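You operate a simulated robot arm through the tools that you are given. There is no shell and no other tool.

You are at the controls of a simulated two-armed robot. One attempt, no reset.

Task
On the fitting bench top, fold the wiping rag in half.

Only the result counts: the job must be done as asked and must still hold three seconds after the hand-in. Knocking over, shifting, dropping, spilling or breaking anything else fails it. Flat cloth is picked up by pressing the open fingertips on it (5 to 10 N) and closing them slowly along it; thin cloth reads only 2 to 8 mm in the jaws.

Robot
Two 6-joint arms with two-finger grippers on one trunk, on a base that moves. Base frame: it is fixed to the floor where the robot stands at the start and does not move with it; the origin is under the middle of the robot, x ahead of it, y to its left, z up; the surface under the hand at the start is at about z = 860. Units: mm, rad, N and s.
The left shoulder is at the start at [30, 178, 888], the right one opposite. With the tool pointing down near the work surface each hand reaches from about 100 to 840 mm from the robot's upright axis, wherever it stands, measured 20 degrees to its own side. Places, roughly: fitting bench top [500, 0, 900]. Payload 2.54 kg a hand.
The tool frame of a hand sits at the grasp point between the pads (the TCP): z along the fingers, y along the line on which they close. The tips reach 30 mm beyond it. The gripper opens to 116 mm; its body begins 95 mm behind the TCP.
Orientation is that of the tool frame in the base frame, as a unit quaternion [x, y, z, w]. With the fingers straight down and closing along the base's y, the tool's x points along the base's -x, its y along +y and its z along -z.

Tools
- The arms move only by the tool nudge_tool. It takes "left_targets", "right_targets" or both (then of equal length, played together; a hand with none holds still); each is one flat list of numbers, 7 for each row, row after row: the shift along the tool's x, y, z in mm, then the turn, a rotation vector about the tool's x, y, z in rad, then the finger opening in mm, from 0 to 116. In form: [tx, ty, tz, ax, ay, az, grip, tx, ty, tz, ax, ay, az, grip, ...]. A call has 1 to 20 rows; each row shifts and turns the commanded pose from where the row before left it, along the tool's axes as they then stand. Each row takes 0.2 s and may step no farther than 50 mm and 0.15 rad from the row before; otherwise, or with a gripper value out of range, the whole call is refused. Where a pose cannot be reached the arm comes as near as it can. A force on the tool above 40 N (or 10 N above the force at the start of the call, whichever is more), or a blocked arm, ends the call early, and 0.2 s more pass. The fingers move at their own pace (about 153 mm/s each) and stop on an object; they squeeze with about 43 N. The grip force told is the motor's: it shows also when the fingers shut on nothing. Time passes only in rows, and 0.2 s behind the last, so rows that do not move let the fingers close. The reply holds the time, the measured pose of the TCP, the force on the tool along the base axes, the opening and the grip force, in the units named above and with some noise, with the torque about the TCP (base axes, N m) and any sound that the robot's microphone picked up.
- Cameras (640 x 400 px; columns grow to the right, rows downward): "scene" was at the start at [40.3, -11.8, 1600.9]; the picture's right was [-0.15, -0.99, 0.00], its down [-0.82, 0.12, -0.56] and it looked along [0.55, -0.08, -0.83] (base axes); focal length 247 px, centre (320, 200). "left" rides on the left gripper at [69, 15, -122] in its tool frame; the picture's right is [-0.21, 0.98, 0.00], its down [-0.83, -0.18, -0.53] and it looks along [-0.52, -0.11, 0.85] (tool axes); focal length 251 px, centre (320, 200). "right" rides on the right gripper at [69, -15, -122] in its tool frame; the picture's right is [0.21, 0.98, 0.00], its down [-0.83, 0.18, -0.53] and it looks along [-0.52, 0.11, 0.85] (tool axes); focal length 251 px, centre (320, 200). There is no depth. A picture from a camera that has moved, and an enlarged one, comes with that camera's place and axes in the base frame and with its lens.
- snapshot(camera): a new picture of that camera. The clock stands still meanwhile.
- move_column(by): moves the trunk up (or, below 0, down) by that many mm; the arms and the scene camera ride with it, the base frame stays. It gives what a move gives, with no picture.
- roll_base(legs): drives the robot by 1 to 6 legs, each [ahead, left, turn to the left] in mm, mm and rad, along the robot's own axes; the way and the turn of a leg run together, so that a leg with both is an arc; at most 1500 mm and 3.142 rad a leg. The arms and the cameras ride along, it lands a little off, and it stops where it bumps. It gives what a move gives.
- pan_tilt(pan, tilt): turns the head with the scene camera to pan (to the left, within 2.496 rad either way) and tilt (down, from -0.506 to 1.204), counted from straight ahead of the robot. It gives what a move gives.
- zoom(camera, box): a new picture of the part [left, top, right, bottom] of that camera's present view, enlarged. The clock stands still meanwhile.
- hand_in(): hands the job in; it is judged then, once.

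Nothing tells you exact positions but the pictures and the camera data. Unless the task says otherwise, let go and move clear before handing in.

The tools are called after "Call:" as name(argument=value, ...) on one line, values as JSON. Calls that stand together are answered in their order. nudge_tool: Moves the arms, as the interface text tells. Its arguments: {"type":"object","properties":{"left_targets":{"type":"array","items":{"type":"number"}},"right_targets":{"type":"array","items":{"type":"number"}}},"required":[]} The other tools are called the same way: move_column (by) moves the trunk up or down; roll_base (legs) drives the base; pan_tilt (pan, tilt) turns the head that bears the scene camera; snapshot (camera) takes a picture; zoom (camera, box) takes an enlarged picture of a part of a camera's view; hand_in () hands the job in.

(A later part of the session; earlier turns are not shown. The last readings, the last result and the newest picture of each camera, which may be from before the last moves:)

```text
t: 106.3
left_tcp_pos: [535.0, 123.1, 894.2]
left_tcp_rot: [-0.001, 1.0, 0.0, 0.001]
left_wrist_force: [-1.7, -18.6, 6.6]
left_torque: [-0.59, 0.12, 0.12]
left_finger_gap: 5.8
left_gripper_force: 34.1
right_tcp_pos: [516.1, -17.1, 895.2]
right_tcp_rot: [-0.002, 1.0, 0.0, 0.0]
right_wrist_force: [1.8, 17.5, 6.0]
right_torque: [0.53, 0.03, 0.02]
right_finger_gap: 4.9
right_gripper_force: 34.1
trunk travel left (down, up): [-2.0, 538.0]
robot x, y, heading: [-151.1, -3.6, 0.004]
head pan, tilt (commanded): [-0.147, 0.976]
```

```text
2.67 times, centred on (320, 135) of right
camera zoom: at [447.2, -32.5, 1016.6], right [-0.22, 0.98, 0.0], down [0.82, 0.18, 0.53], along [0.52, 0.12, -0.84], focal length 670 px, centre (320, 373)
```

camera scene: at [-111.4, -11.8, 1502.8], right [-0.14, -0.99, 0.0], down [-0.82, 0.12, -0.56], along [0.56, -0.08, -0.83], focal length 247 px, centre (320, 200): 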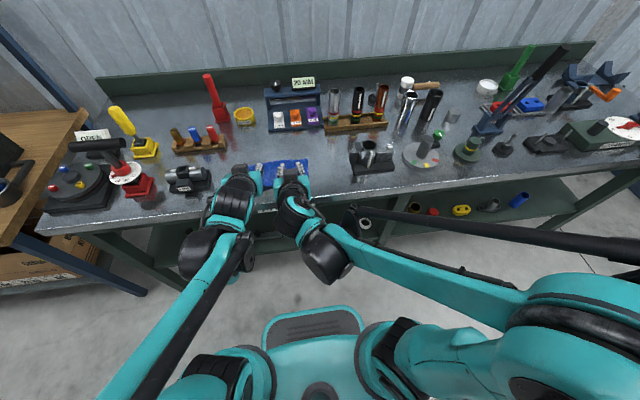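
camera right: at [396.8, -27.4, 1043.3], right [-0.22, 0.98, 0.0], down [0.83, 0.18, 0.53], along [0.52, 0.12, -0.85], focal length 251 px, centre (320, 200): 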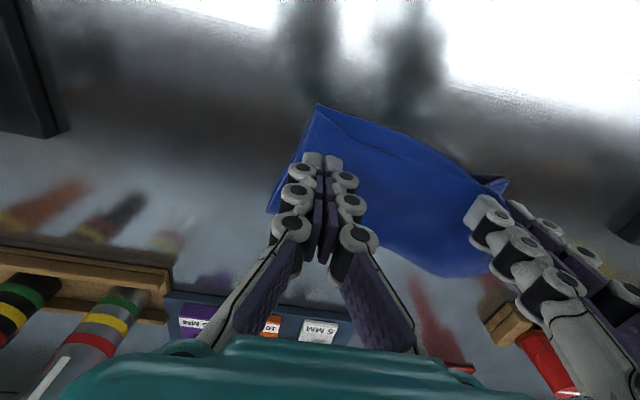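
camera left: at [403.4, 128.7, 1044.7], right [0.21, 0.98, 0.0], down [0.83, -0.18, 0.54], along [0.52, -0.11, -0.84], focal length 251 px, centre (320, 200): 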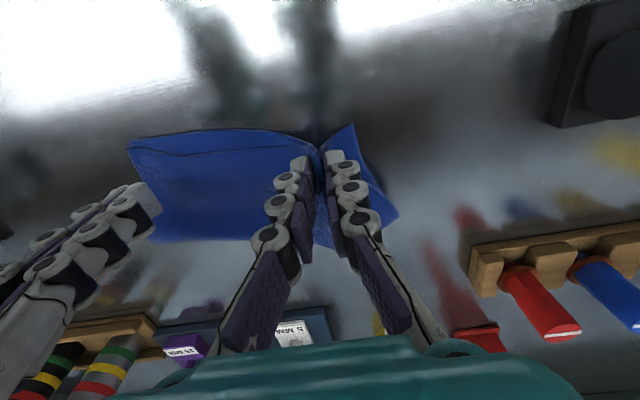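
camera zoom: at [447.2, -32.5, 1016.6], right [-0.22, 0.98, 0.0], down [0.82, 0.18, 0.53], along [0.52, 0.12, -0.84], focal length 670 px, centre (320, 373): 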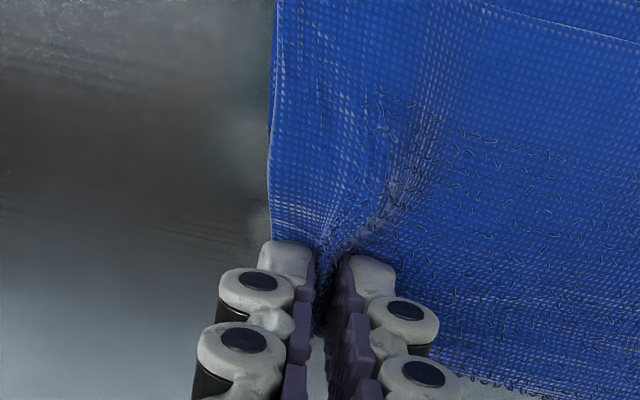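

Both jaws hold the crease, 5 to 6 mm thick. I ease the sideways tension and lift straight up so both halves hang.

Call:
nudge_tool(left_targets=[0, -2, -5, 0, 0, 0, 0, 0, -2, -10, 0, 0, 0, 0, 0, -1, -15, 0, 0, 0, 0, 0, 0, -15, 0, 0, 0, 0, 0, 0, -15, 0, 0, 0, 0, 0, 0, 0, 0, 0, 0, 0], right_targets=[0, 2, -5, 0, 0, 0, 0, 0, 2, -10, 0, 0, 0, 0, 0, 1, -15, 0, 0, 0, 0, 0, 0, -15, 0, 0, 0, 0, 0, 0, -15, 0, 0, 0, 0, 0, 0, 0, 0, 0, 0, 0])

Call:
snapshot(camera="left")

Call:
snapshot(camera="right")

Call:
zoom(camera="scene", box=[220, 110, 348, 190])

```text
t: 107.7
left_tcp_pos: [535.7, 119.7, 952.9]
left_tcp_rot: [-0.001, 1.0, -0.001, 0.001]
left_wrist_force: [0.0, -2.0, -0.9]
left_torque: [-0.07, -0.01, -0.02]
left_finger_gap: 5.3
left_gripper_force: 34.1
right_tcp_pos: [516.6, -13.0, 953.5]
right_tcp_rot: [-0.002, 1.0, 0.0, 0.0]
right_wrist_force: [-0.3, 1.6, -0.2]
right_torque: [0.03, 0.01, -0.01]
right_finger_gap: 4.5
right_gripper_force: 33.3
trunk travel left (down, up): [-2.0, 538.0]
robot x, y, heading: [-153.1, -2.6, 0.003]
head pan, tilt (commanded): [-0.147, 0.976]
```

```text
taken
camera left: at [468.2, 133.4, 1075.2], right [0.21, 0.98, 0.0], down [0.83, -0.18, 0.54], along [0.52, -0.11, -0.84], focal length 251 px, centre (320, 200)
```

left: 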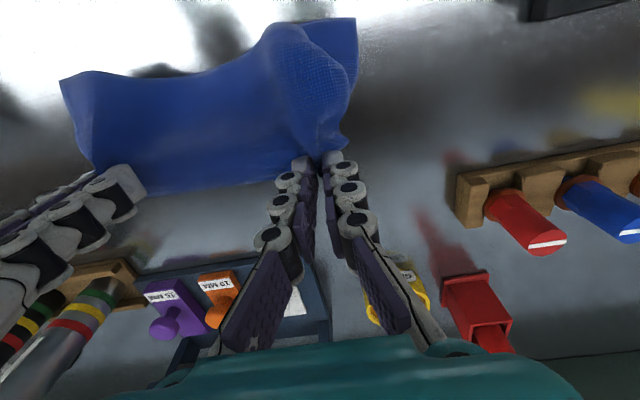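

```text
taken
camera right: at [447.0, -28.4, 1075.8], right [-0.22, 0.98, 0.0], down [0.83, 0.18, 0.53], along [0.52, 0.12, -0.85], focal length 251 px, centre (320, 200)
```

right: 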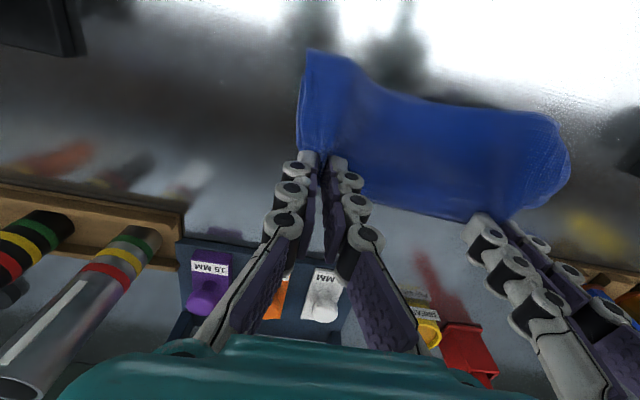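

```text
5.00 times, centred on (284, 150) of scene
camera zoom: at [-110.8, -11.8, 1502.8], right [-0.14, -0.99, 0.0], down [-0.82, 0.12, -0.56], along [0.55, -0.08, -0.83], focal length 1236 px, centre (500, 450)
```

zoom: 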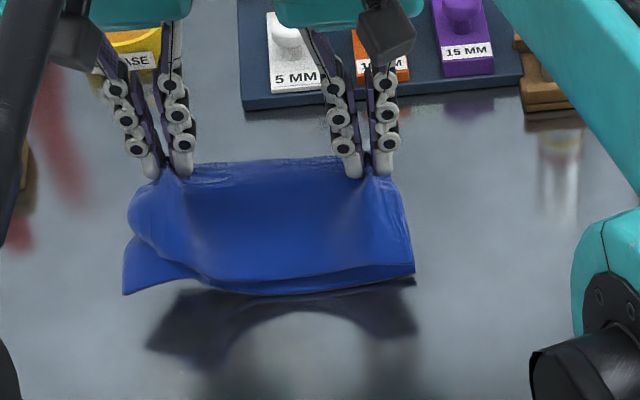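

Both halves are coming up. I lift higher so they hang freely.

Call:
nudge_tool(left_targets=[0, 0, -15, 0, 0, 0, 0, 0, 0, -15, 0, 0, 0, 0, 0, 0, -15, 0, 0, 0, 0, 0, 0, -15, 0, 0, 0, 0, 0, 0, -10, 0, 0, 0, 0, 0, 0, 0, 0, 0, 0, 0, 0, 0, 0, 0, 0, 0, 0], right_targets=[-4, 0, -15, 0, 0, 0, 0, -4, 0, -15, 0, 0, 0, 0, -4, 0, -15, 0, 0, 0, 0, -3, 0, -15, 0, 0, 0, 0, 0, 0, -10, 0, 0, 0, 0, 0, 0, 0, 0, 0, 0, 0, 0, 0, 0, 0, 0, 0, 0])

Call:
snapshot(camera="left")

Call:
snapshot(camera="right")

Call:
zoom(camera="scene", box=[220, 90, 348, 170])

```text
t: 109.3
left_tcp_pos: [535.3, 119.1, 1022.4]
left_tcp_rot: [-0.002, 1.0, -0.001, 0.001]
left_wrist_force: [0.4, -3.1, 0.6]
left_torque: [-0.09, -0.03, -0.01]
left_finger_gap: 5.5
left_gripper_force: 33.6
right_tcp_pos: [533.8, -12.1, 1025.0]
right_tcp_rot: [-0.002, 1.0, 0.0, 0.0]
right_wrist_force: [-0.5, 3.3, 0.3]
right_torque: [0.05, 0.01, 0.04]
right_finger_gap: 4.7
right_gripper_force: 33.7
trunk travel left (down, up): [-2.0, 538.0]
robot x, y, heading: [-154.1, -1.1, 0.001]
head pan, tilt (commanded): [-0.147, 0.976]
```

```text
taken
camera left: at [467.8, 134.0, 1145.2], right [0.21, 0.98, 0.0], down [0.83, -0.18, 0.54], along [0.52, -0.11, -0.84], focal length 251 px, centre (320, 200)
```

left: 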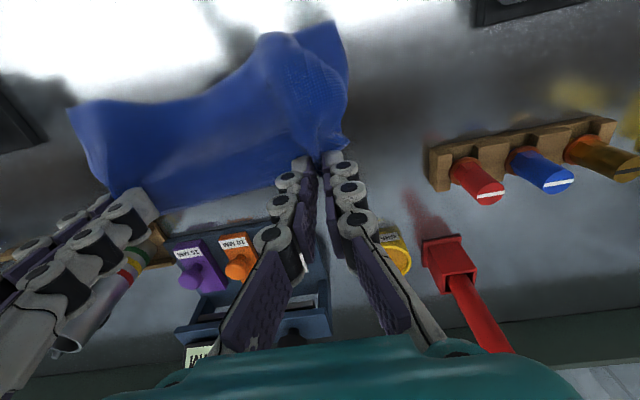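

```text
taken
camera right: at [463.4, -28.4, 1146.7], right [-0.22, 0.98, 0.0], down [0.83, 0.18, 0.53], along [0.52, 0.12, -0.85], focal length 251 px, centre (320, 200)
```

right: 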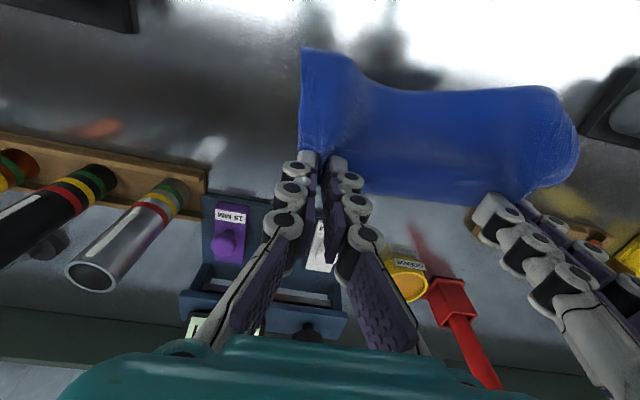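

```text
5.00 times, centred on (284, 130) of scene
camera zoom: at [-110.9, -11.8, 1502.9], right [-0.14, -0.99, 0.0], down [-0.82, 0.12, -0.56], along [0.55, -0.08, -0.83], focal length 1236 px, centre (500, 550)
```

zoom: 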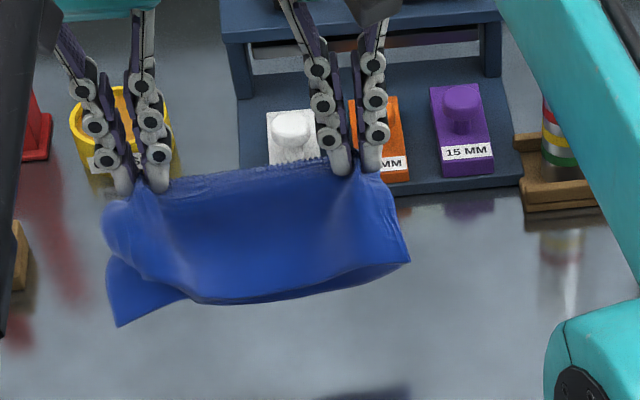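

The rag is airborne but sticks out stiffly towards me. I tilt the hands so the cloth points down and gravity can straighten it.

Call:
nudge_tool(left_targets=[2.7, 0, 1.7, 0, -0.14, 0, 0, 2.9, 0, 1.3, 0, -0.14, 0, 0, 3.1, 0, 0.9, 0, -0.14, 0, 0, 3.2, 0, 0.5, 0, -0.14, 0, 0, 3.2, 0, 0, 0, -0.14, 0, 0, 3.2, 0, -0.4, 0, -0.14, 0, 0, 3.1, 0, -0.9, 0, -0.14, 0, 0, 2.9, 0, -1.3, 0, -0.14, 0, 0, 0, 0, 0, 0, 0, 0, 0], right_targets=[2.7, 0, 1.7, 0, -0.14, 0, 0, 2.9, 0, 1.3, 0, -0.14, 0, 0, 3.1, 0, 0.9, 0, -0.14, 0, 0, 3.2, 0, 0.5, 0, -0.14, 0, 0, 3.2, 0, 0, 0, -0.14, 0, 0, 3.2, 0, -0.4, 0, -0.14, 0, 0, 3.1, 0, -0.9, 0, -0.14, 0, 0, 2.9, 0, -1.3, 0, -0.14, 0, 0, 0, 0, 0, 0, 0, 0, 0])

Call:
snapshot(camera="left")

Call:
snapshot(camera="right")

Call:
zoom(camera="scene", box=[200, 100, 360, 200])

```text
t: 111.3
left_tcp_pos: [513.1, 117.9, 1009.1]
left_tcp_rot: [-0.002, 0.847, 0.001, 0.532]
left_wrist_force: [0.0, -0.7, -0.2]
left_torque: [0.04, -0.02, -0.08]
left_finger_gap: 5.6
left_gripper_force: 34.2
right_tcp_pos: [511.2, -12.1, 1010.2]
right_tcp_rot: [-0.002, 0.847, 0.002, 0.531]
right_wrist_force: [-0.1, 1.9, -0.5]
right_torque: [0.06, 0.01, 0.03]
right_finger_gap: 4.3
right_gripper_force: 33.5
trunk travel left (down, up): [-2.0, 538.0]
robot x, y, heading: [-151.4, 1.7, 0.003]
head pan, tilt (commanded): [-0.147, 0.976]
```

```text
taken
camera left: at [375.6, 132.9, 1000.8], right [0.09, 0.98, 0.19], down [-0.12, -0.18, 0.98], along [0.99, -0.11, 0.1], focal length 251 px, centre (320, 200)
```

left: 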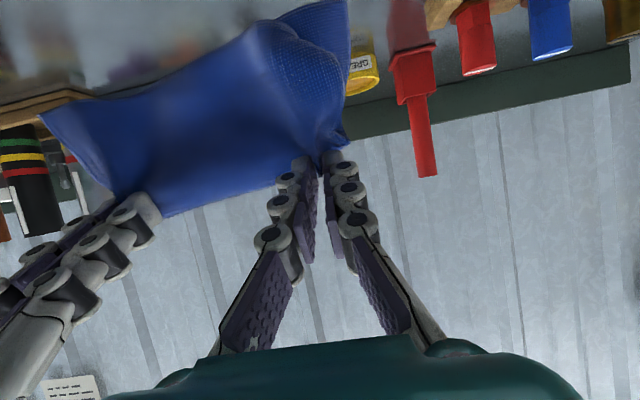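

```text
taken
camera right: at [371.3, -28.1, 1001.7], right [-0.1, 0.98, -0.19], down [-0.12, 0.18, 0.98], along [0.99, 0.12, 0.1], focal length 251 px, centre (320, 200)
```

right: 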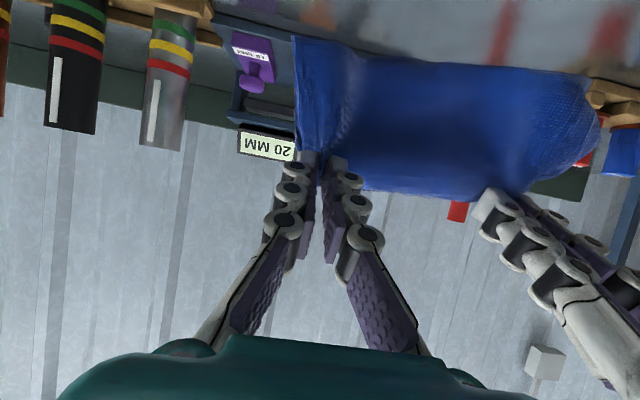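

```text
4.00 times, centred on (280, 150) of scene
camera zoom: at [-111.1, -11.8, 1502.9], right [-0.14, -0.99, 0.0], down [-0.82, 0.12, -0.56], along [0.56, -0.08, -0.83], focal length 989 px, centre (480, 400)
```

zoom: 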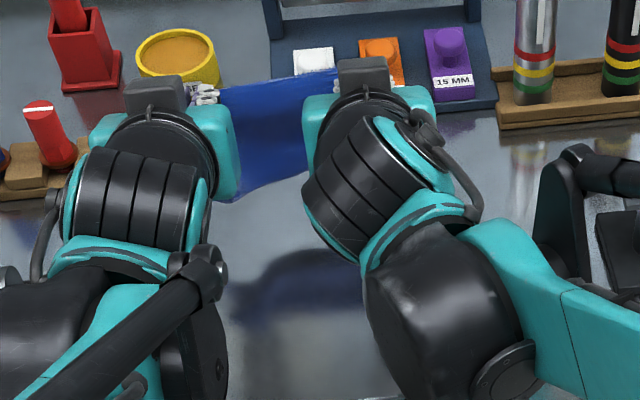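

Call:
zoom(camera="left", box=[160, 0, 400, 150])

Call:
zoom(camera="right", box=[280, 20, 620, 220])

```text
2.67 times, centred on (280, 75) of left
camera zoom: at [375.6, 132.9, 1000.8], right [0.09, 0.98, 0.19], down [-0.12, -0.18, 0.98], along [0.99, -0.11, 0.1], focal length 670 px, centre (427, 533)
```

zoom: 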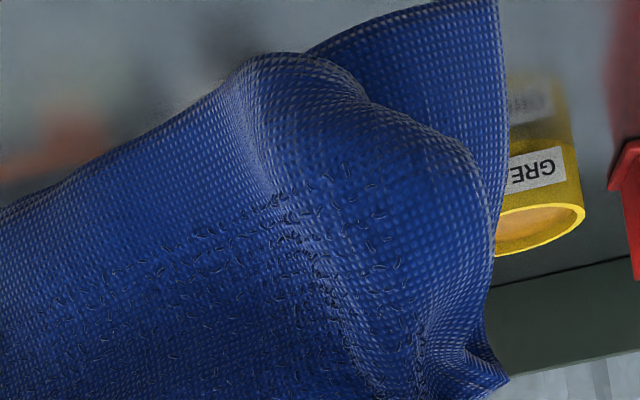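

```text
1.88 times, centred on (450, 120) of right
camera zoom: at [371.3, -28.1, 1001.7], right [-0.1, 0.98, -0.19], down [-0.12, 0.18, 0.98], along [0.99, 0.12, 0.1], focal length 473 px, centre (75, 351)
```

zoom: 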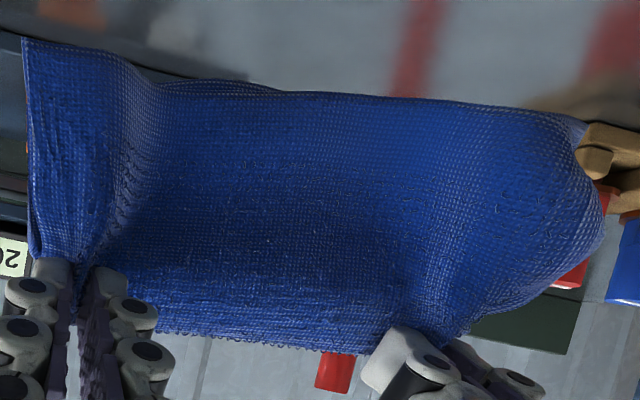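

The corner is still tucked between the layers. I give the rag a few brisk shakes, up and down and fore and aft, to drop the flap out.

Call:
nudge_tool(left_targets=[-36, 0, -17, 0, 0, 0, 0, 36, 0, 17, 0, 0, 0, 0, -36, 0, -17, 0, 0, 0, 0, 36, 0, 17, 0, 0, 0, 0, -36, 0, -17, 0, 0, 0, 0, 17, 0, -36, 0, 0, 0, 0, -17, 0, 36, 0, 0, 0, 0, 17, 0, -36, 0, 0, 0, 0, -17, 0, 36, 0, 0, 0, 0, 17, 0, -36, 0, 0, 0, 0, -17, 0, 36, 0, 0, 0, 0, 0, 0, 0, 0, 0, 0, 0], right_targets=[-36, 0, -17, 0, 0, 0, 0, 36, 0, 17, 0, 0, 0, 0, -36, 0, -17, 0, 0, 0, 0, 36, 0, 17, 0, 0, 0, 0, -36, 0, -17, 0, 0, 0, 0, 17, 0, -36, 0, 0, 0, 0, -17, 0, 36, 0, 0, 0, 0, 17, 0, -36, 0, 0, 0, 0, -17, 0, 36, 0, 0, 0, 0, 17, 0, -36, 0, 0, 0, 0, -17, 0, 36, 0, 0, 0, 0, 0, 0, 0, 0, 0, 0, 0])

Call:
zoom(camera="left", box=[80, 0, 400, 200])

Call:
zoom(camera="right", box=[280, 20, 620, 220])

```text
t: 113.9
left_tcp_pos: [510.4, 120.4, 1050.1]
left_tcp_rot: [-0.001, 0.846, 0.001, 0.533]
left_wrist_force: [-0.6, -4.4, 0.9]
left_torque: [-0.04, 0.02, -0.09]
left_finger_gap: 5.6
left_gripper_force: 34.2
right_tcp_pos: [508.8, -12.8, 1051.6]
right_tcp_rot: [-0.002, 0.847, 0.001, 0.532]
right_wrist_force: [-0.2, 4.3, 0.0]
right_torque: [0.06, 0.04, 0.12]
right_finger_gap: 4.7
right_gripper_force: 33.2
trunk travel left (down, up): [-2.0, 538.0]
robot x, y, heading: [-148.4, -1.5, 0.005]
head pan, tilt (commanded): [-0.147, 0.976]
```

```text
2.00 times, centred on (240, 100) of left
camera zoom: at [373.1, 134.5, 1040.7], right [0.09, 0.98, 0.19], down [-0.12, -0.18, 0.98], along [0.99, -0.11, 0.1], focal length 503 px, centre (480, 400)
```

zoom: 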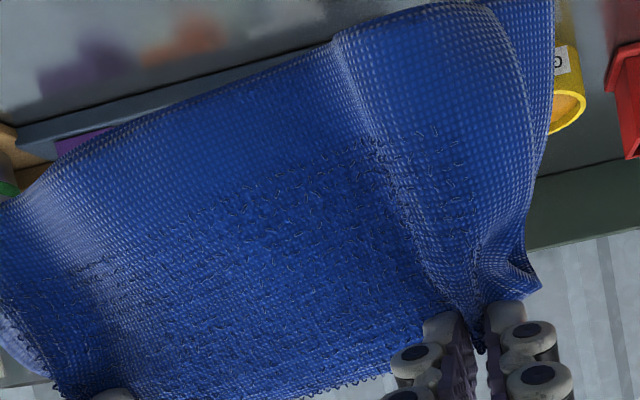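

```text
1.88 times, centred on (450, 120) of right
camera zoom: at [368.8, -28.6, 1042.9], right [-0.1, 0.98, -0.19], down [-0.12, 0.18, 0.98], along [0.99, 0.12, 0.1], focal length 473 px, centre (75, 351)
```

zoom: 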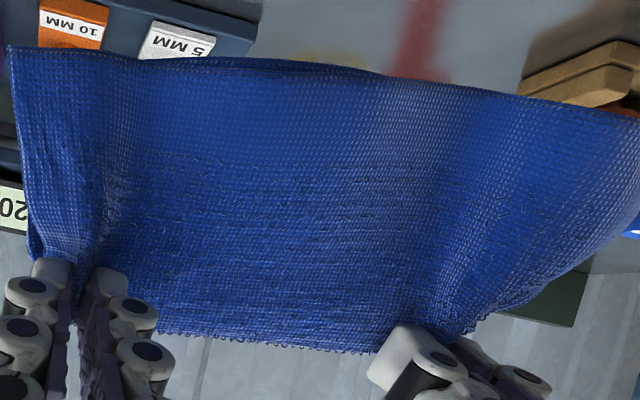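

The shaking worked: the corner has dropped out nearly completely. I shake once more.

Call:
nudge_tool(left_targets=[36, 0, 17, 0, 0, 0, 0, -36, 0, -17, 0, 0, 0, 0, 36, 0, 17, 0, 0, 0, 0, -36, 0, -17, 0, 0, 0, 0, 17, 0, -36, 0, 0, 0, 0, -17, 0, 36, 0, 0, 0, 0, 17, 0, -36, 0, 0, 0, 0, -17, 0, 36, 0, 0, 0, 0, 36, 0, 17, 0, 0, 0, 0, -36, 0, -17, 0, 0, 0, 0, 36, 0, 17, 0, 0, 0, 0, -36, 0, -17, 0, 0, 0, 0, 0, 0, 0, 0, 0, 0, 0, 0, 0, 0, 0, 0, 0, 0], right_targets=[36, 0, 17, 0, 0, 0, 0, -36, 0, -17, 0, 0, 0, 0, 36, 0, 17, 0, 0, 0, 0, -36, 0, -17, 0, 0, 0, 0, 17, 0, -36, 0, 0, 0, 0, -17, 0, 36, 0, 0, 0, 0, 17, 0, -36, 0, 0, 0, 0, -17, 0, 36, 0, 0, 0, 0, 36, 0, 17, 0, 0, 0, 0, -36, 0, -17, 0, 0, 0, 0, 36, 0, 17, 0, 0, 0, 0, -36, 0, -17, 0, 0, 0, 0, 0, 0, 0, 0, 0, 0, 0, 0, 0, 0, 0, 0, 0, 0])

Call:
zoom(camera="left", box=[80, 0, 400, 200])

Call:
zoom(camera="right", box=[280, 0, 640, 220])

Call:
zoom(camera="scene", box=[200, 100, 360, 200])

```text
t: 116.9
left_tcp_pos: [513.0, 119.0, 1048.7]
left_tcp_rot: [-0.002, 0.847, 0.001, 0.532]
left_wrist_force: [0.4, -5.5, 0.8]
left_torque: [-0.06, 0.03, -0.18]
left_finger_gap: 5.6
left_gripper_force: 34.3
right_tcp_pos: [510.2, -13.8, 1052.7]
right_tcp_rot: [-0.001, 0.847, 0.001, 0.531]
right_wrist_force: [-0.2, 5.2, -0.3]
right_torque: [0.08, 0.02, 0.14]
right_finger_gap: 4.7
right_gripper_force: 33.5
trunk travel left (down, up): [-2.0, 538.0]
robot x, y, heading: [-150.1, 0.9, 0.001]
head pan, tilt (commanded): [-0.147, 0.976]
```

```text
2.00 times, centred on (240, 100) of left
camera zoom: at [375.0, 133.6, 1040.8], right [0.09, 0.98, 0.19], down [-0.12, -0.18, 0.98], along [0.99, -0.11, 0.1], focal length 503 px, centre (480, 400)
```

zoom: 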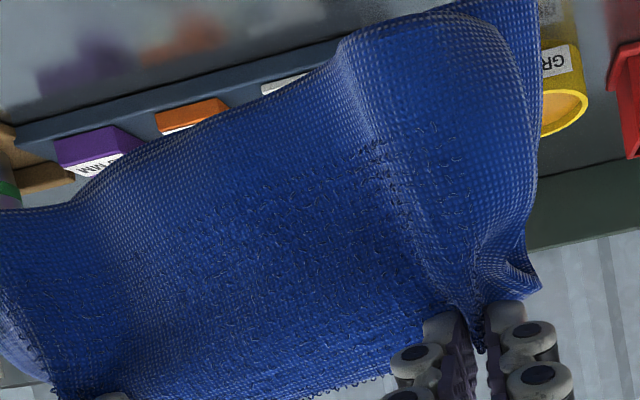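

```text
1.78 times, centred on (460, 110) of right
camera zoom: at [370.3, -30.5, 1044.2], right [-0.1, 0.98, -0.19], down [-0.12, 0.18, 0.98], along [0.99, 0.12, 0.1], focal length 447 px, centre (71, 360)
```

zoom: 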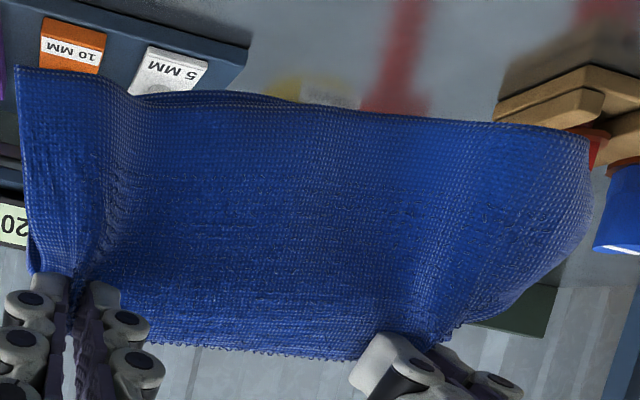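

```text
4.00 times, centred on (280, 150) of scene
camera zoom: at [-111.4, -11.9, 1502.9], right [-0.14, -0.99, 0.0], down [-0.82, 0.12, -0.56], along [0.56, -0.08, -0.83], focal length 989 px, centre (480, 400)
```

zoom: 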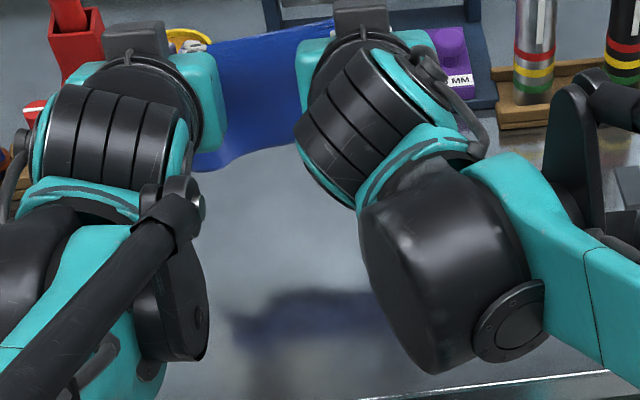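

A little of the left corner is still turned in along the side edge, so I try sideways shakes.

Call:
nudge_tool(left_targets=[0, 45, 0, 0, 0, 0, 0, 0, -45, 0, 0, 0, 0, 0, 0, 45, 0, 0, 0, 0, 0, 0, -45, 0, 0, 0, 0, 0, 0, 45, 0, 0, 0, 0, 0, 0, -45, 0, 0, 0, 0, 0, -36, 30, -17, 0, 0, 0, 0, 36, -30, 17, 0, 0, 0, 0, -36, 30, -17, 0, 0, 0, 0, 36, -30, 17, 0, 0, 0, 0, 0, 45, 0, 0, 0, 0, 0, 0, -45, 0, 0, 0, 0, 0, 0, 0, 0, 0, 0, 0, 0], right_targets=[0, 45, 0, 0, 0, 0, 0, 0, -45, 0, 0, 0, 0, 0, 0, 45, 0, 0, 0, 0, 0, 0, -45, 0, 0, 0, 0, 0, 0, 45, 0, 0, 0, 0, 0, 0, -45, 0, 0, 0, 0, 0, -36, 30, -17, 0, 0, 0, 0, 36, -30, 17, 0, 0, 0, 0, -36, 30, -17, 0, 0, 0, 0, 36, -30, 17, 0, 0, 0, 0, 0, 45, 0, 0, 0, 0, 0, 0, -45, 0, 0, 0, 0, 0, 0, 0, 0, 0, 0, 0, 0])

Call:
zoom(camera="left", box=[160, 0, 400, 150])

Call:
zoom(camera="right", box=[280, 0, 640, 220])

```text
t: 119.7
left_tcp_pos: [510.7, 120.3, 1048.3]
left_tcp_rot: [-0.002, 0.846, 0.0, 0.533]
left_wrist_force: [0.5, -0.5, 0.0]
left_torque: [0.06, -0.01, -0.05]
left_finger_gap: 5.4
left_gripper_force: 34.3
right_tcp_pos: [512.8, -9.9, 1049.1]
right_tcp_rot: [-0.002, 0.848, 0.0, 0.531]
right_wrist_force: [0.6, 1.7, -1.1]
right_torque: [0.05, 0.0, 0.0]
right_finger_gap: 4.5
right_gripper_force: 32.6
trunk travel left (down, up): [-2.0, 538.0]
robot x, y, heading: [-152.4, 0.8, 0.003]
head pan, tilt (commanded): [-0.147, 0.976]
```

```text
2.67 times, centred on (280, 75) of left
camera zoom: at [373.5, 133.7, 1040.5], right [0.09, 0.98, 0.19], down [-0.12, -0.18, 0.98], along [0.99, -0.11, 0.1], focal length 670 px, centre (427, 533)
```

zoom: 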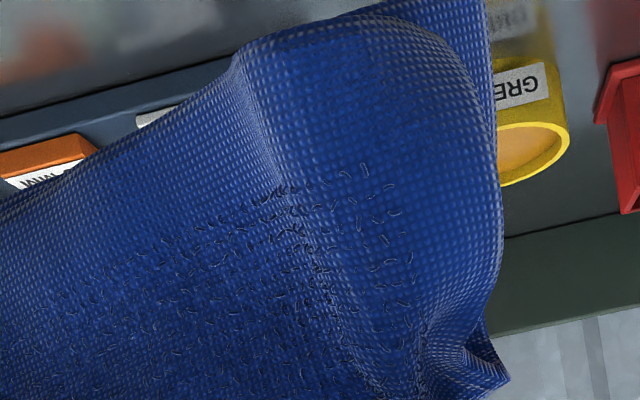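

```text
1.78 times, centred on (460, 110) of right
camera zoom: at [373.1, -25.9, 1040.8], right [-0.1, 0.98, -0.19], down [-0.12, 0.18, 0.98], along [0.99, 0.12, 0.1], focal length 447 px, centre (71, 360)
```

zoom: 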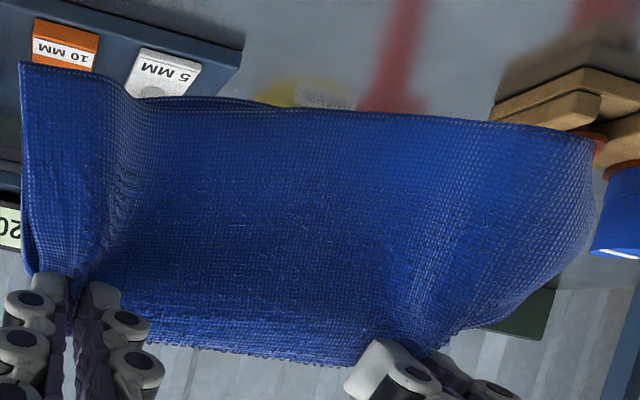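

Still a small turned-in corner. I change the hang angle so the flap can fall open, and shake harder vertically.

Call:
nudge_tool(left_targets=[0, 0, 0, 0, 0.14, 0, 0, 0, 0, 0, 0, 0.14, 0, 0, 0, 0, 0, 0, 0.14, 0, 0, 0, 0, 0, 0, 0.14, 0, 0, 0, 0, 0, 0, 0.14, 0, 0, -20, 0, -44, 0, 0, 0, 0, 20, 0, 44, 0, 0, 0, 0, -20, 0, -44, 0, 0, 0, 0, 20, 0, 44, 0, 0, 0, 0, -20, 0, -44, 0, 0, 0, 0, 20, 0, 44, 0, 0, 0, 0, -20, 0, -44, 0, 0, 0, 0, 20, 0, 44, 0, 0, 0, 0, 0, 0, 0, 0, 0, 0, 0], right_targets=[0, 0, 0, 0, 0.14, 0, 0, 0, 0, 0, 0, 0.14, 0, 0, 0, 0, 0, 0, 0.14, 0, 0, 0, 0, 0, 0, 0.14, 0, 0, 0, 0, 0, 0, 0.14, 0, 0, -20, 0, -44, 0, 0, 0, 0, 20, 0, 44, 0, 0, 0, 0, -20, 0, -44, 0, 0, 0, 0, 20, 0, 44, 0, 0, 0, 0, -20, 0, -44, 0, 0, 0, 0, 20, 0, 44, 0, 0, 0, 0, -20, 0, -44, 0, 0, 0, 0, 20, 0, 44, 0, 0, 0, 0, 0, 0, 0, 0, 0, 0, 0])

Call:
zoom(camera="left", box=[120, 0, 440, 200])

Call:
zoom(camera="right", box=[280, 0, 640, 220])

Call:
zoom(camera="scene", box=[200, 80, 360, 180])

```text
t: 122.7
left_tcp_pos: [514.1, 118.2, 1049.4]
left_tcp_rot: [-0.002, 0.978, 0.001, 0.21]
left_wrist_force: [-0.4, -1.5, 0.1]
left_torque: [0.01, -0.06, -0.02]
left_finger_gap: 5.5
left_gripper_force: 34.0
right_tcp_pos: [510.5, -13.2, 1050.8]
right_tcp_rot: [-0.002, 0.978, 0.0, 0.209]
right_wrist_force: [-1.2, 1.5, 0.0]
right_torque: [0.04, -0.06, 0.03]
right_finger_gap: 4.3
right_gripper_force: 33.0
trunk travel left (down, up): [-2.0, 538.0]
robot x, y, heading: [-151.0, -1.5, 0.002]
head pan, tilt (commanded): [-0.147, 0.976]
```

```text
2.00 times, centred on (280, 100) of left
camera zoom: at [402.8, 132.2, 1133.0], right [0.19, 0.98, 0.09], down [0.53, -0.18, 0.83], along [0.82, -0.11, -0.56], focal length 503 px, centre (400, 400)
```

zoom: 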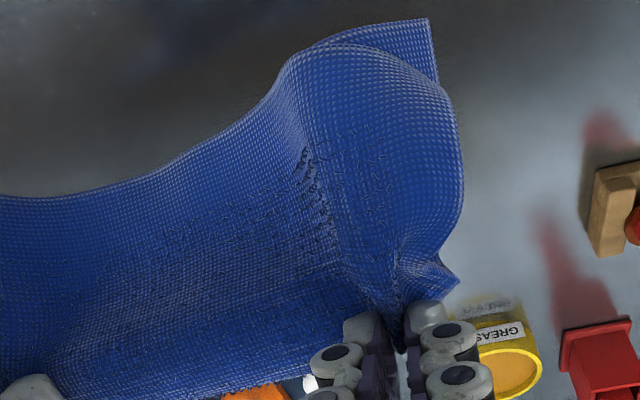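

```text
1.78 times, centred on (460, 110) of right
camera zoom: at [397.4, -28.7, 1133.4], right [-0.2, 0.98, -0.09], down [0.54, 0.18, 0.82], along [0.82, 0.12, -0.56], focal length 447 px, centre (71, 360)
```

zoom: 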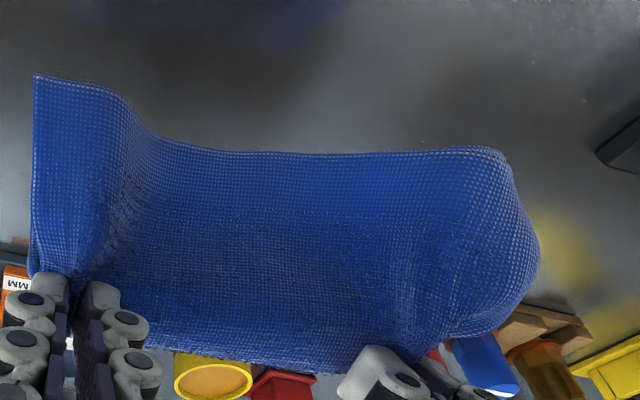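

```text
4.00 times, centred on (280, 130) of scene
camera zoom: at [-112.1, -11.9, 1502.9], right [-0.14, -0.99, 0.0], down [-0.82, 0.12, -0.56], along [0.56, -0.08, -0.83], focal length 989 px, centre (480, 480)
```

zoom: 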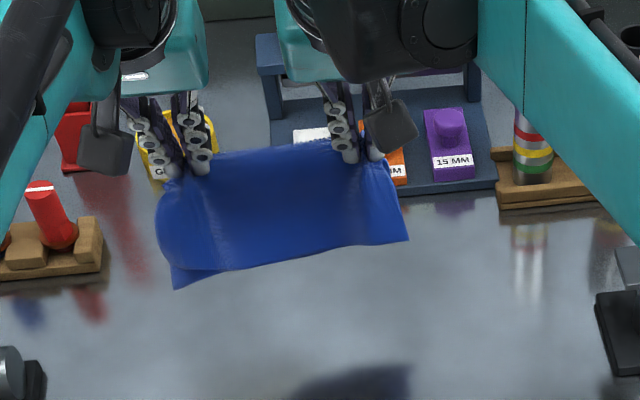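

Each shake improves it: the turned-in corner is now only about 11 mm deep and the edges nearly coincide. I do another round.

Call:
nudge_tool(left_targets=[-20, 0, -44, 0, 0, 0, 0, 20, 0, 44, 0, 0, 0, 0, -20, 0, -44, 0, 0, 0, 0, 20, 0, 44, 0, 0, 0, 0, -20, 0, -44, 0, 0, 0, 0, 20, 0, 44, 0, 0, 0, 0, 44, 0, -20, 0, 0, 0, 0, -44, 0, 20, 0, 0, 0, 0, 44, 0, -20, 0, 0, 0, 0, -44, 0, 20, 0, 0, 0, 0, -20, 0, -44, 0, 0, 0, 0, 20, 0, 44, 0, 0, 0, 0, -20, 0, -44, 0, 0, 0, 0, 20, 0, 44, 0, 0, 0, 0, 0, 0, 0, 0, 0, 0, 0, 0, 0, 0, 0, 0, 0, 0], right_targets=[-20, 0, -44, 0, 0, 0, 0, 20, 0, 44, 0, 0, 0, 0, -20, 0, -44, 0, 0, 0, 0, 20, 0, 44, 0, 0, 0, 0, -20, 0, -44, 0, 0, 0, 0, 20, 0, 44, 0, 0, 0, 0, 44, 0, -20, 0, 0, 0, 0, -44, 0, 20, 0, 0, 0, 0, 44, 0, -20, 0, 0, 0, 0, -44, 0, 20, 0, 0, 0, 0, -20, 0, -44, 0, 0, 0, 0, 20, 0, 44, 0, 0, 0, 0, -20, 0, -44, 0, 0, 0, 0, 20, 0, 44, 0, 0, 0, 0, 0, 0, 0, 0, 0, 0, 0, 0, 0, 0, 0, 0, 0, 0])

Call:
zoom(camera="left", box=[120, 0, 440, 200])

Call:
zoom(camera="right", box=[280, 0, 640, 220])

```text
t: 126.1
left_tcp_pos: [515.0, 119.3, 1048.9]
left_tcp_rot: [-0.002, 0.978, 0.001, 0.208]
left_wrist_force: [-0.1, -0.5, -0.1]
left_torque: [-0.02, -0.04, -0.03]
left_finger_gap: 5.6
left_gripper_force: 34.5
right_tcp_pos: [510.7, -8.2, 1048.4]
right_tcp_rot: [-0.002, 0.978, 0.0, 0.208]
right_wrist_force: [0.1, 0.1, -0.3]
right_torque: [0.04, -0.03, 0.0]
right_finger_gap: 4.1
right_gripper_force: 33.2
trunk travel left (down, up): [-2.0, 538.0]
robot x, y, heading: [-147.9, -0.7, 0.006]
head pan, tilt (commanded): [-0.147, 0.976]
```

```text
2.00 times, centred on (280, 100) of left
camera zoom: at [404.0, 134.2, 1132.5], right [0.19, 0.98, 0.09], down [0.54, -0.18, 0.82], along [0.82, -0.11, -0.56], focal length 503 px, centre (400, 400)
```

zoom: 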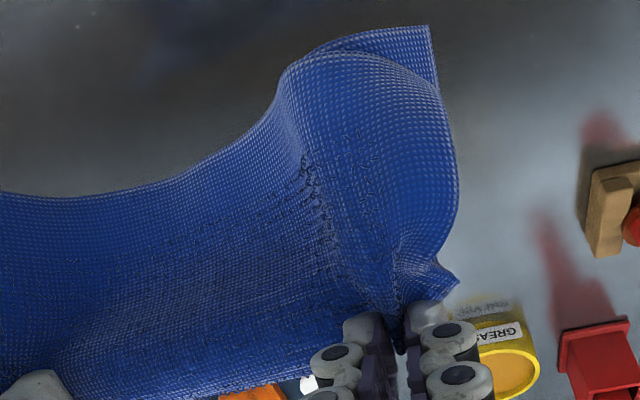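

```text
1.78 times, centred on (460, 110) of right
camera zoom: at [398.4, -24.5, 1131.7], right [-0.2, 0.98, -0.09], down [0.54, 0.18, 0.82], along [0.82, 0.12, -0.56], focal length 447 px, centre (71, 360)
```

zoom: 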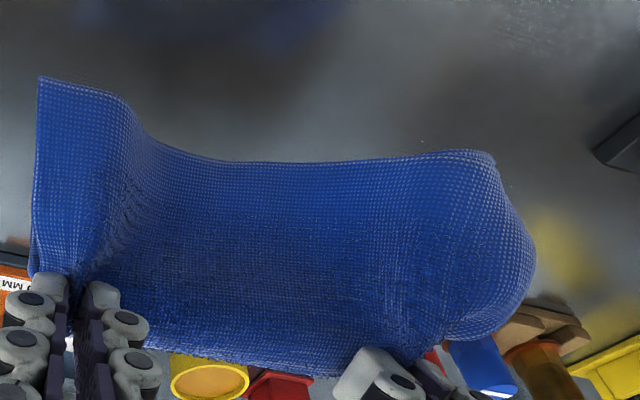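

That is about as far as shaking takes it; the edges coincide along most of their length. Now I lower the rag so its near edges touch the bench first, then lay the crease outward.

Call:
nudge_tool(left_targets=[10.9, 0, 17.6, 0, 0, 0, 0, 10.9, 0, 17.6, 0, 0, 0, 0, 10.9, 0, 17.6, 0, 0, 0, 0, 10.9, 0, 17.6, 0, 0, 0, 0, 0, 0, 0, 0, 0, 0, 0], right_targets=[10.9, 0, 17.6, 0, 0, 0, 0, 10.9, 0, 17.6, 0, 0, 0, 0, 10.9, 0, 17.6, 0, 0, 0, 0, 10.9, 0, 17.6, 0, 0, 0, 0, 0, 0, 0, 0, 0, 0, 0])

Call:
zoom(camera="left", box=[120, 0, 440, 200])

Call:
zoom(camera="scene", box=[200, 100, 360, 200])

```text
t: 127.3
left_tcp_pos: [502.4, 117.3, 968.2]
left_tcp_rot: [-0.002, 0.978, 0.0, 0.21]
left_wrist_force: [-0.3, -0.4, 0.1]
left_torque: [0.02, -0.06, -0.01]
left_finger_gap: 5.6
left_gripper_force: 34.1
right_tcp_pos: [500.3, -10.7, 966.7]
right_tcp_rot: [-0.001, 0.978, 0.001, 0.208]
right_wrist_force: [-0.5, 1.3, 0.1]
right_torque: [0.03, 0.0, -0.03]
right_finger_gap: 4.3
right_gripper_force: 32.9
trunk travel left (down, up): [-2.0, 538.0]
robot x, y, heading: [-151.8, -2.1, 0.008]
head pan, tilt (commanded): [-0.147, 0.976]
```

```text
2.00 times, centred on (280, 100) of left
camera zoom: at [392.0, 131.9, 1051.9], right [0.19, 0.98, 0.09], down [0.54, -0.18, 0.83], along [0.82, -0.11, -0.56], focal length 503 px, centre (400, 400)
```

zoom: 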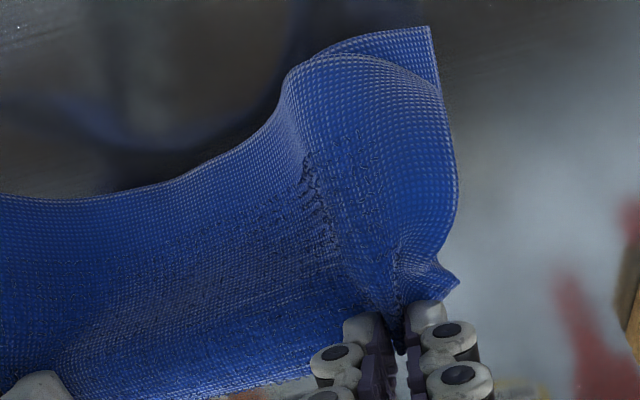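

```text
4.00 times, centred on (280, 150) of scene
camera zoom: at [-111.1, -11.8, 1502.9], right [-0.14, -0.99, 0.0], down [-0.82, 0.12, -0.56], along [0.56, -0.08, -0.83], focal length 989 px, centre (480, 400)
```

zoom: 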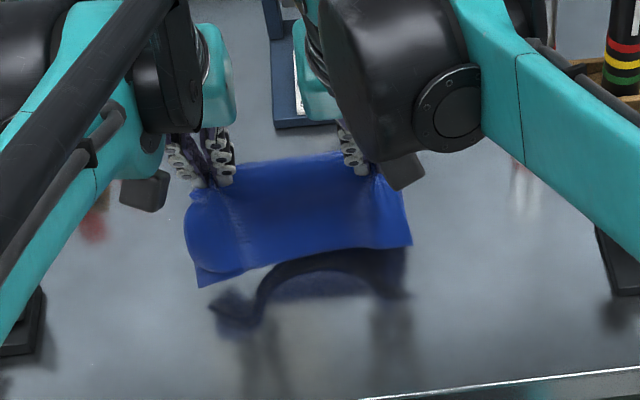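

Call:
nudge_tool(left_targets=[-1.3, 0, 16.9, 0, 0.07, 0, 0, -1.3, 0, 16.9, 0, 0.07, 0, 0, -4.7, 0, 11.4, 0, 0.07, 0, 0, -4.7, 0, 11.4, 0, 0.07, 0, 0, 0, 0, 0, 0, 0, 0, 0], right_targets=[-1.3, 0, 16.9, 0, 0.07, 0, 0, -1.3, 0, 16.9, 0, 0.07, 0, 0, -4.7, 0, 11.4, 0, 0.07, 0, 0, -4.7, 0, 11.4, 0, 0.07, 0, 0, 0, 0, 0, 0, 0, 0, 0])

Call:
zoom(camera="left", box=[120, 0, 440, 200])

Call:
zoom(camera="right", box=[240, 0, 560, 200])

Call:
zoom(camera="scene", box=[200, 100, 360, 200])

```text
t: 128.5
left_tcp_pos: [533.3, 117.4, 916.7]
left_tcp_rot: [-0.001, 0.998, 0.001, 0.071]
left_wrist_force: [0.0, -1.0, -0.3]
left_torque: [-0.03, -0.02, -0.02]
left_finger_gap: 5.7
left_gripper_force: 33.9
right_tcp_pos: [529.6, -12.8, 917.3]
right_tcp_rot: [-0.002, 0.998, 0.0, 0.07]
right_wrist_force: [0.4, 0.6, 0.5]
right_torque: [0.01, -0.03, 0.02]
right_finger_gap: 4.2
right_gripper_force: 33.3
trunk travel left (down, up): [-2.0, 538.0]
robot x, y, heading: [-149.8, 1.7, 0.007]
head pan, tilt (commanded): [-0.147, 0.976]
```

```text
2.00 times, centred on (280, 100) of left
camera zoom: at [449.1, 131.9, 1029.7], right [0.21, 0.98, 0.03], down [0.74, -0.18, 0.64], along [0.64, -0.11, -0.76], focal length 503 px, centre (400, 400)
```

zoom: 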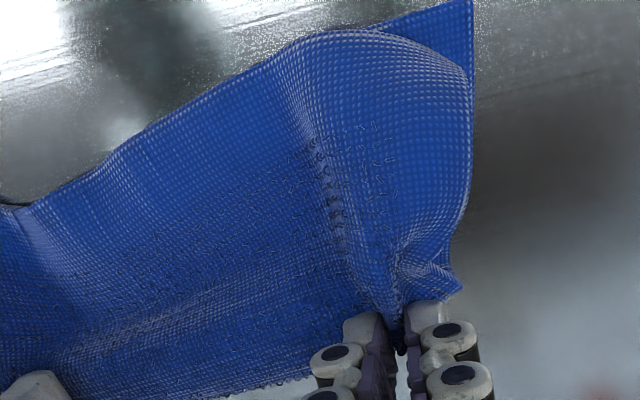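

```text
2.00 times, centred on (400, 100) of right
camera zoom: at [444.1, -27.9, 1029.5], right [-0.22, 0.98, -0.03], down [0.74, 0.18, 0.64], along [0.63, 0.12, -0.77], focal length 503 px, centre (160, 400)
```

zoom: 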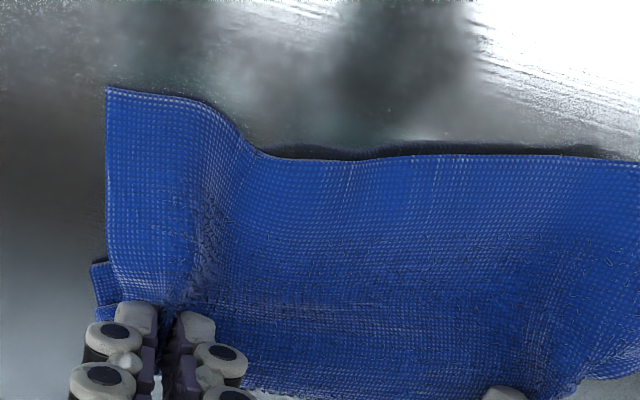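

```text
4.00 times, centred on (280, 150) of scene
camera zoom: at [-111.6, -11.8, 1502.9], right [-0.14, -0.99, 0.0], down [-0.82, 0.12, -0.56], along [0.56, -0.08, -0.83], focal length 989 px, centre (480, 400)
```

zoom: 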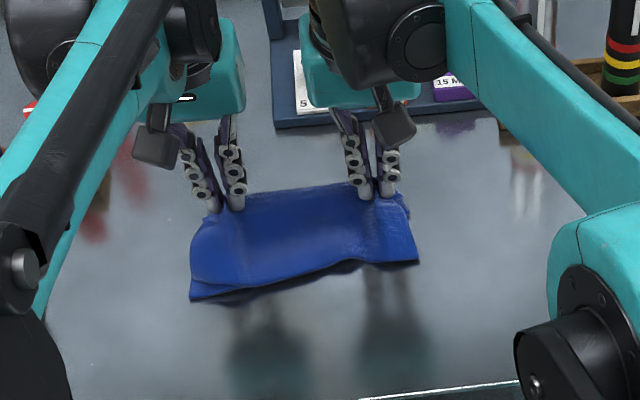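

Very good: the two halves cover each other nicely now. I finish laying it down.

Call:
nudge_tool(left_targets=[-4, 0, 9, 0, 0.07, 0, 0, -4, 0, 9, 0, 0.07, 0, 0, -1, 0, 3, 0, 0, 0, 0, 0, 0, 0, 0, 0, 0, 0], right_targets=[-4, 0, 9, 0, 0.07, 0, 0, -4, 0, 9, 0, 0.07, 0, 0, -1, 0, 3, 0, 0, 0, 0, 0, 0, 0, 0, 0, 0, 0])

Call:
zoom(camera="left", box=[120, 0, 440, 200])

Call:
zoom(camera="right", box=[240, 0, 560, 200])

Call:
zoom(camera="scene", box=[220, 120, 332, 190])

```text
t: 129.5
left_tcp_pos: [542.1, 117.6, 898.4]
left_tcp_rot: [-0.002, 1.0, 0.0, 0.002]
left_wrist_force: [0.3, -2.1, 0.5]
left_torque: [-0.09, 0.0, 0.01]
left_finger_gap: 5.7
left_gripper_force: 33.8
right_tcp_pos: [540.8, -12.0, 897.7]
right_tcp_rot: [-0.002, 1.0, 0.0, 0.0]
right_wrist_force: [-1.1, 1.1, 17.1]
right_torque: [-0.03, -0.02, -0.03]
right_finger_gap: 4.2
right_gripper_force: 32.9
trunk travel left (down, up): [-2.0, 538.0]
robot x, y, heading: [-151.7, -1.9, 0.006]
head pan, tilt (commanded): [-0.147, 0.976]
```

```text
2.00 times, centred on (280, 100) of left
camera zoom: at [475.2, 132.4, 1021.5], right [0.21, 0.98, 0.0], down [0.82, -0.18, 0.54], along [0.52, -0.11, -0.84], focal length 503 px, centre (400, 400)
```

zoom: 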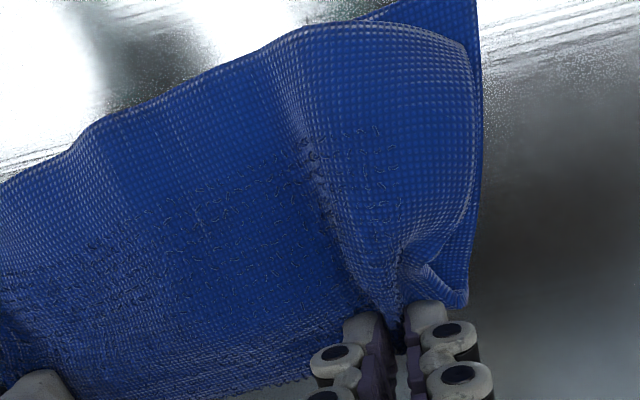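

```text
2.00 times, centred on (400, 100) of right
camera zoom: at [470.7, -27.6, 1020.4], right [-0.22, 0.98, 0.0], down [0.82, 0.18, 0.53], along [0.52, 0.12, -0.84], focal length 503 px, centre (160, 400)
```

zoom: 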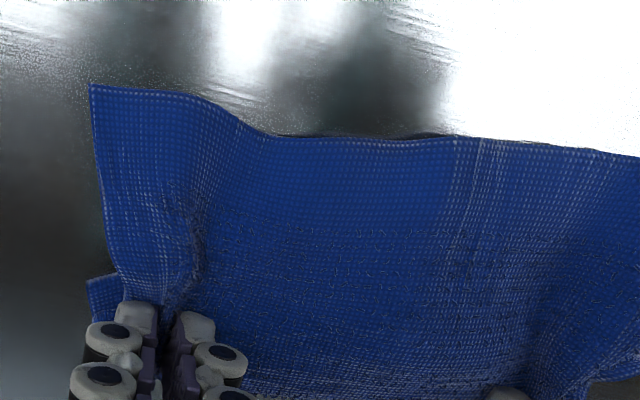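

```text
5.71 times, centred on (276, 155) of scene
camera zoom: at [-113.0, -12.0, 1503.1], right [-0.14, -0.99, 0.0], down [-0.82, 0.12, -0.56], along [0.56, -0.08, -0.83], focal length 1413 px, centre (571, 457)
```

zoom: 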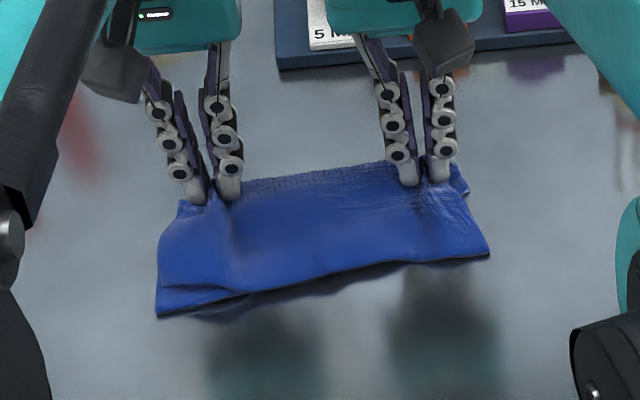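

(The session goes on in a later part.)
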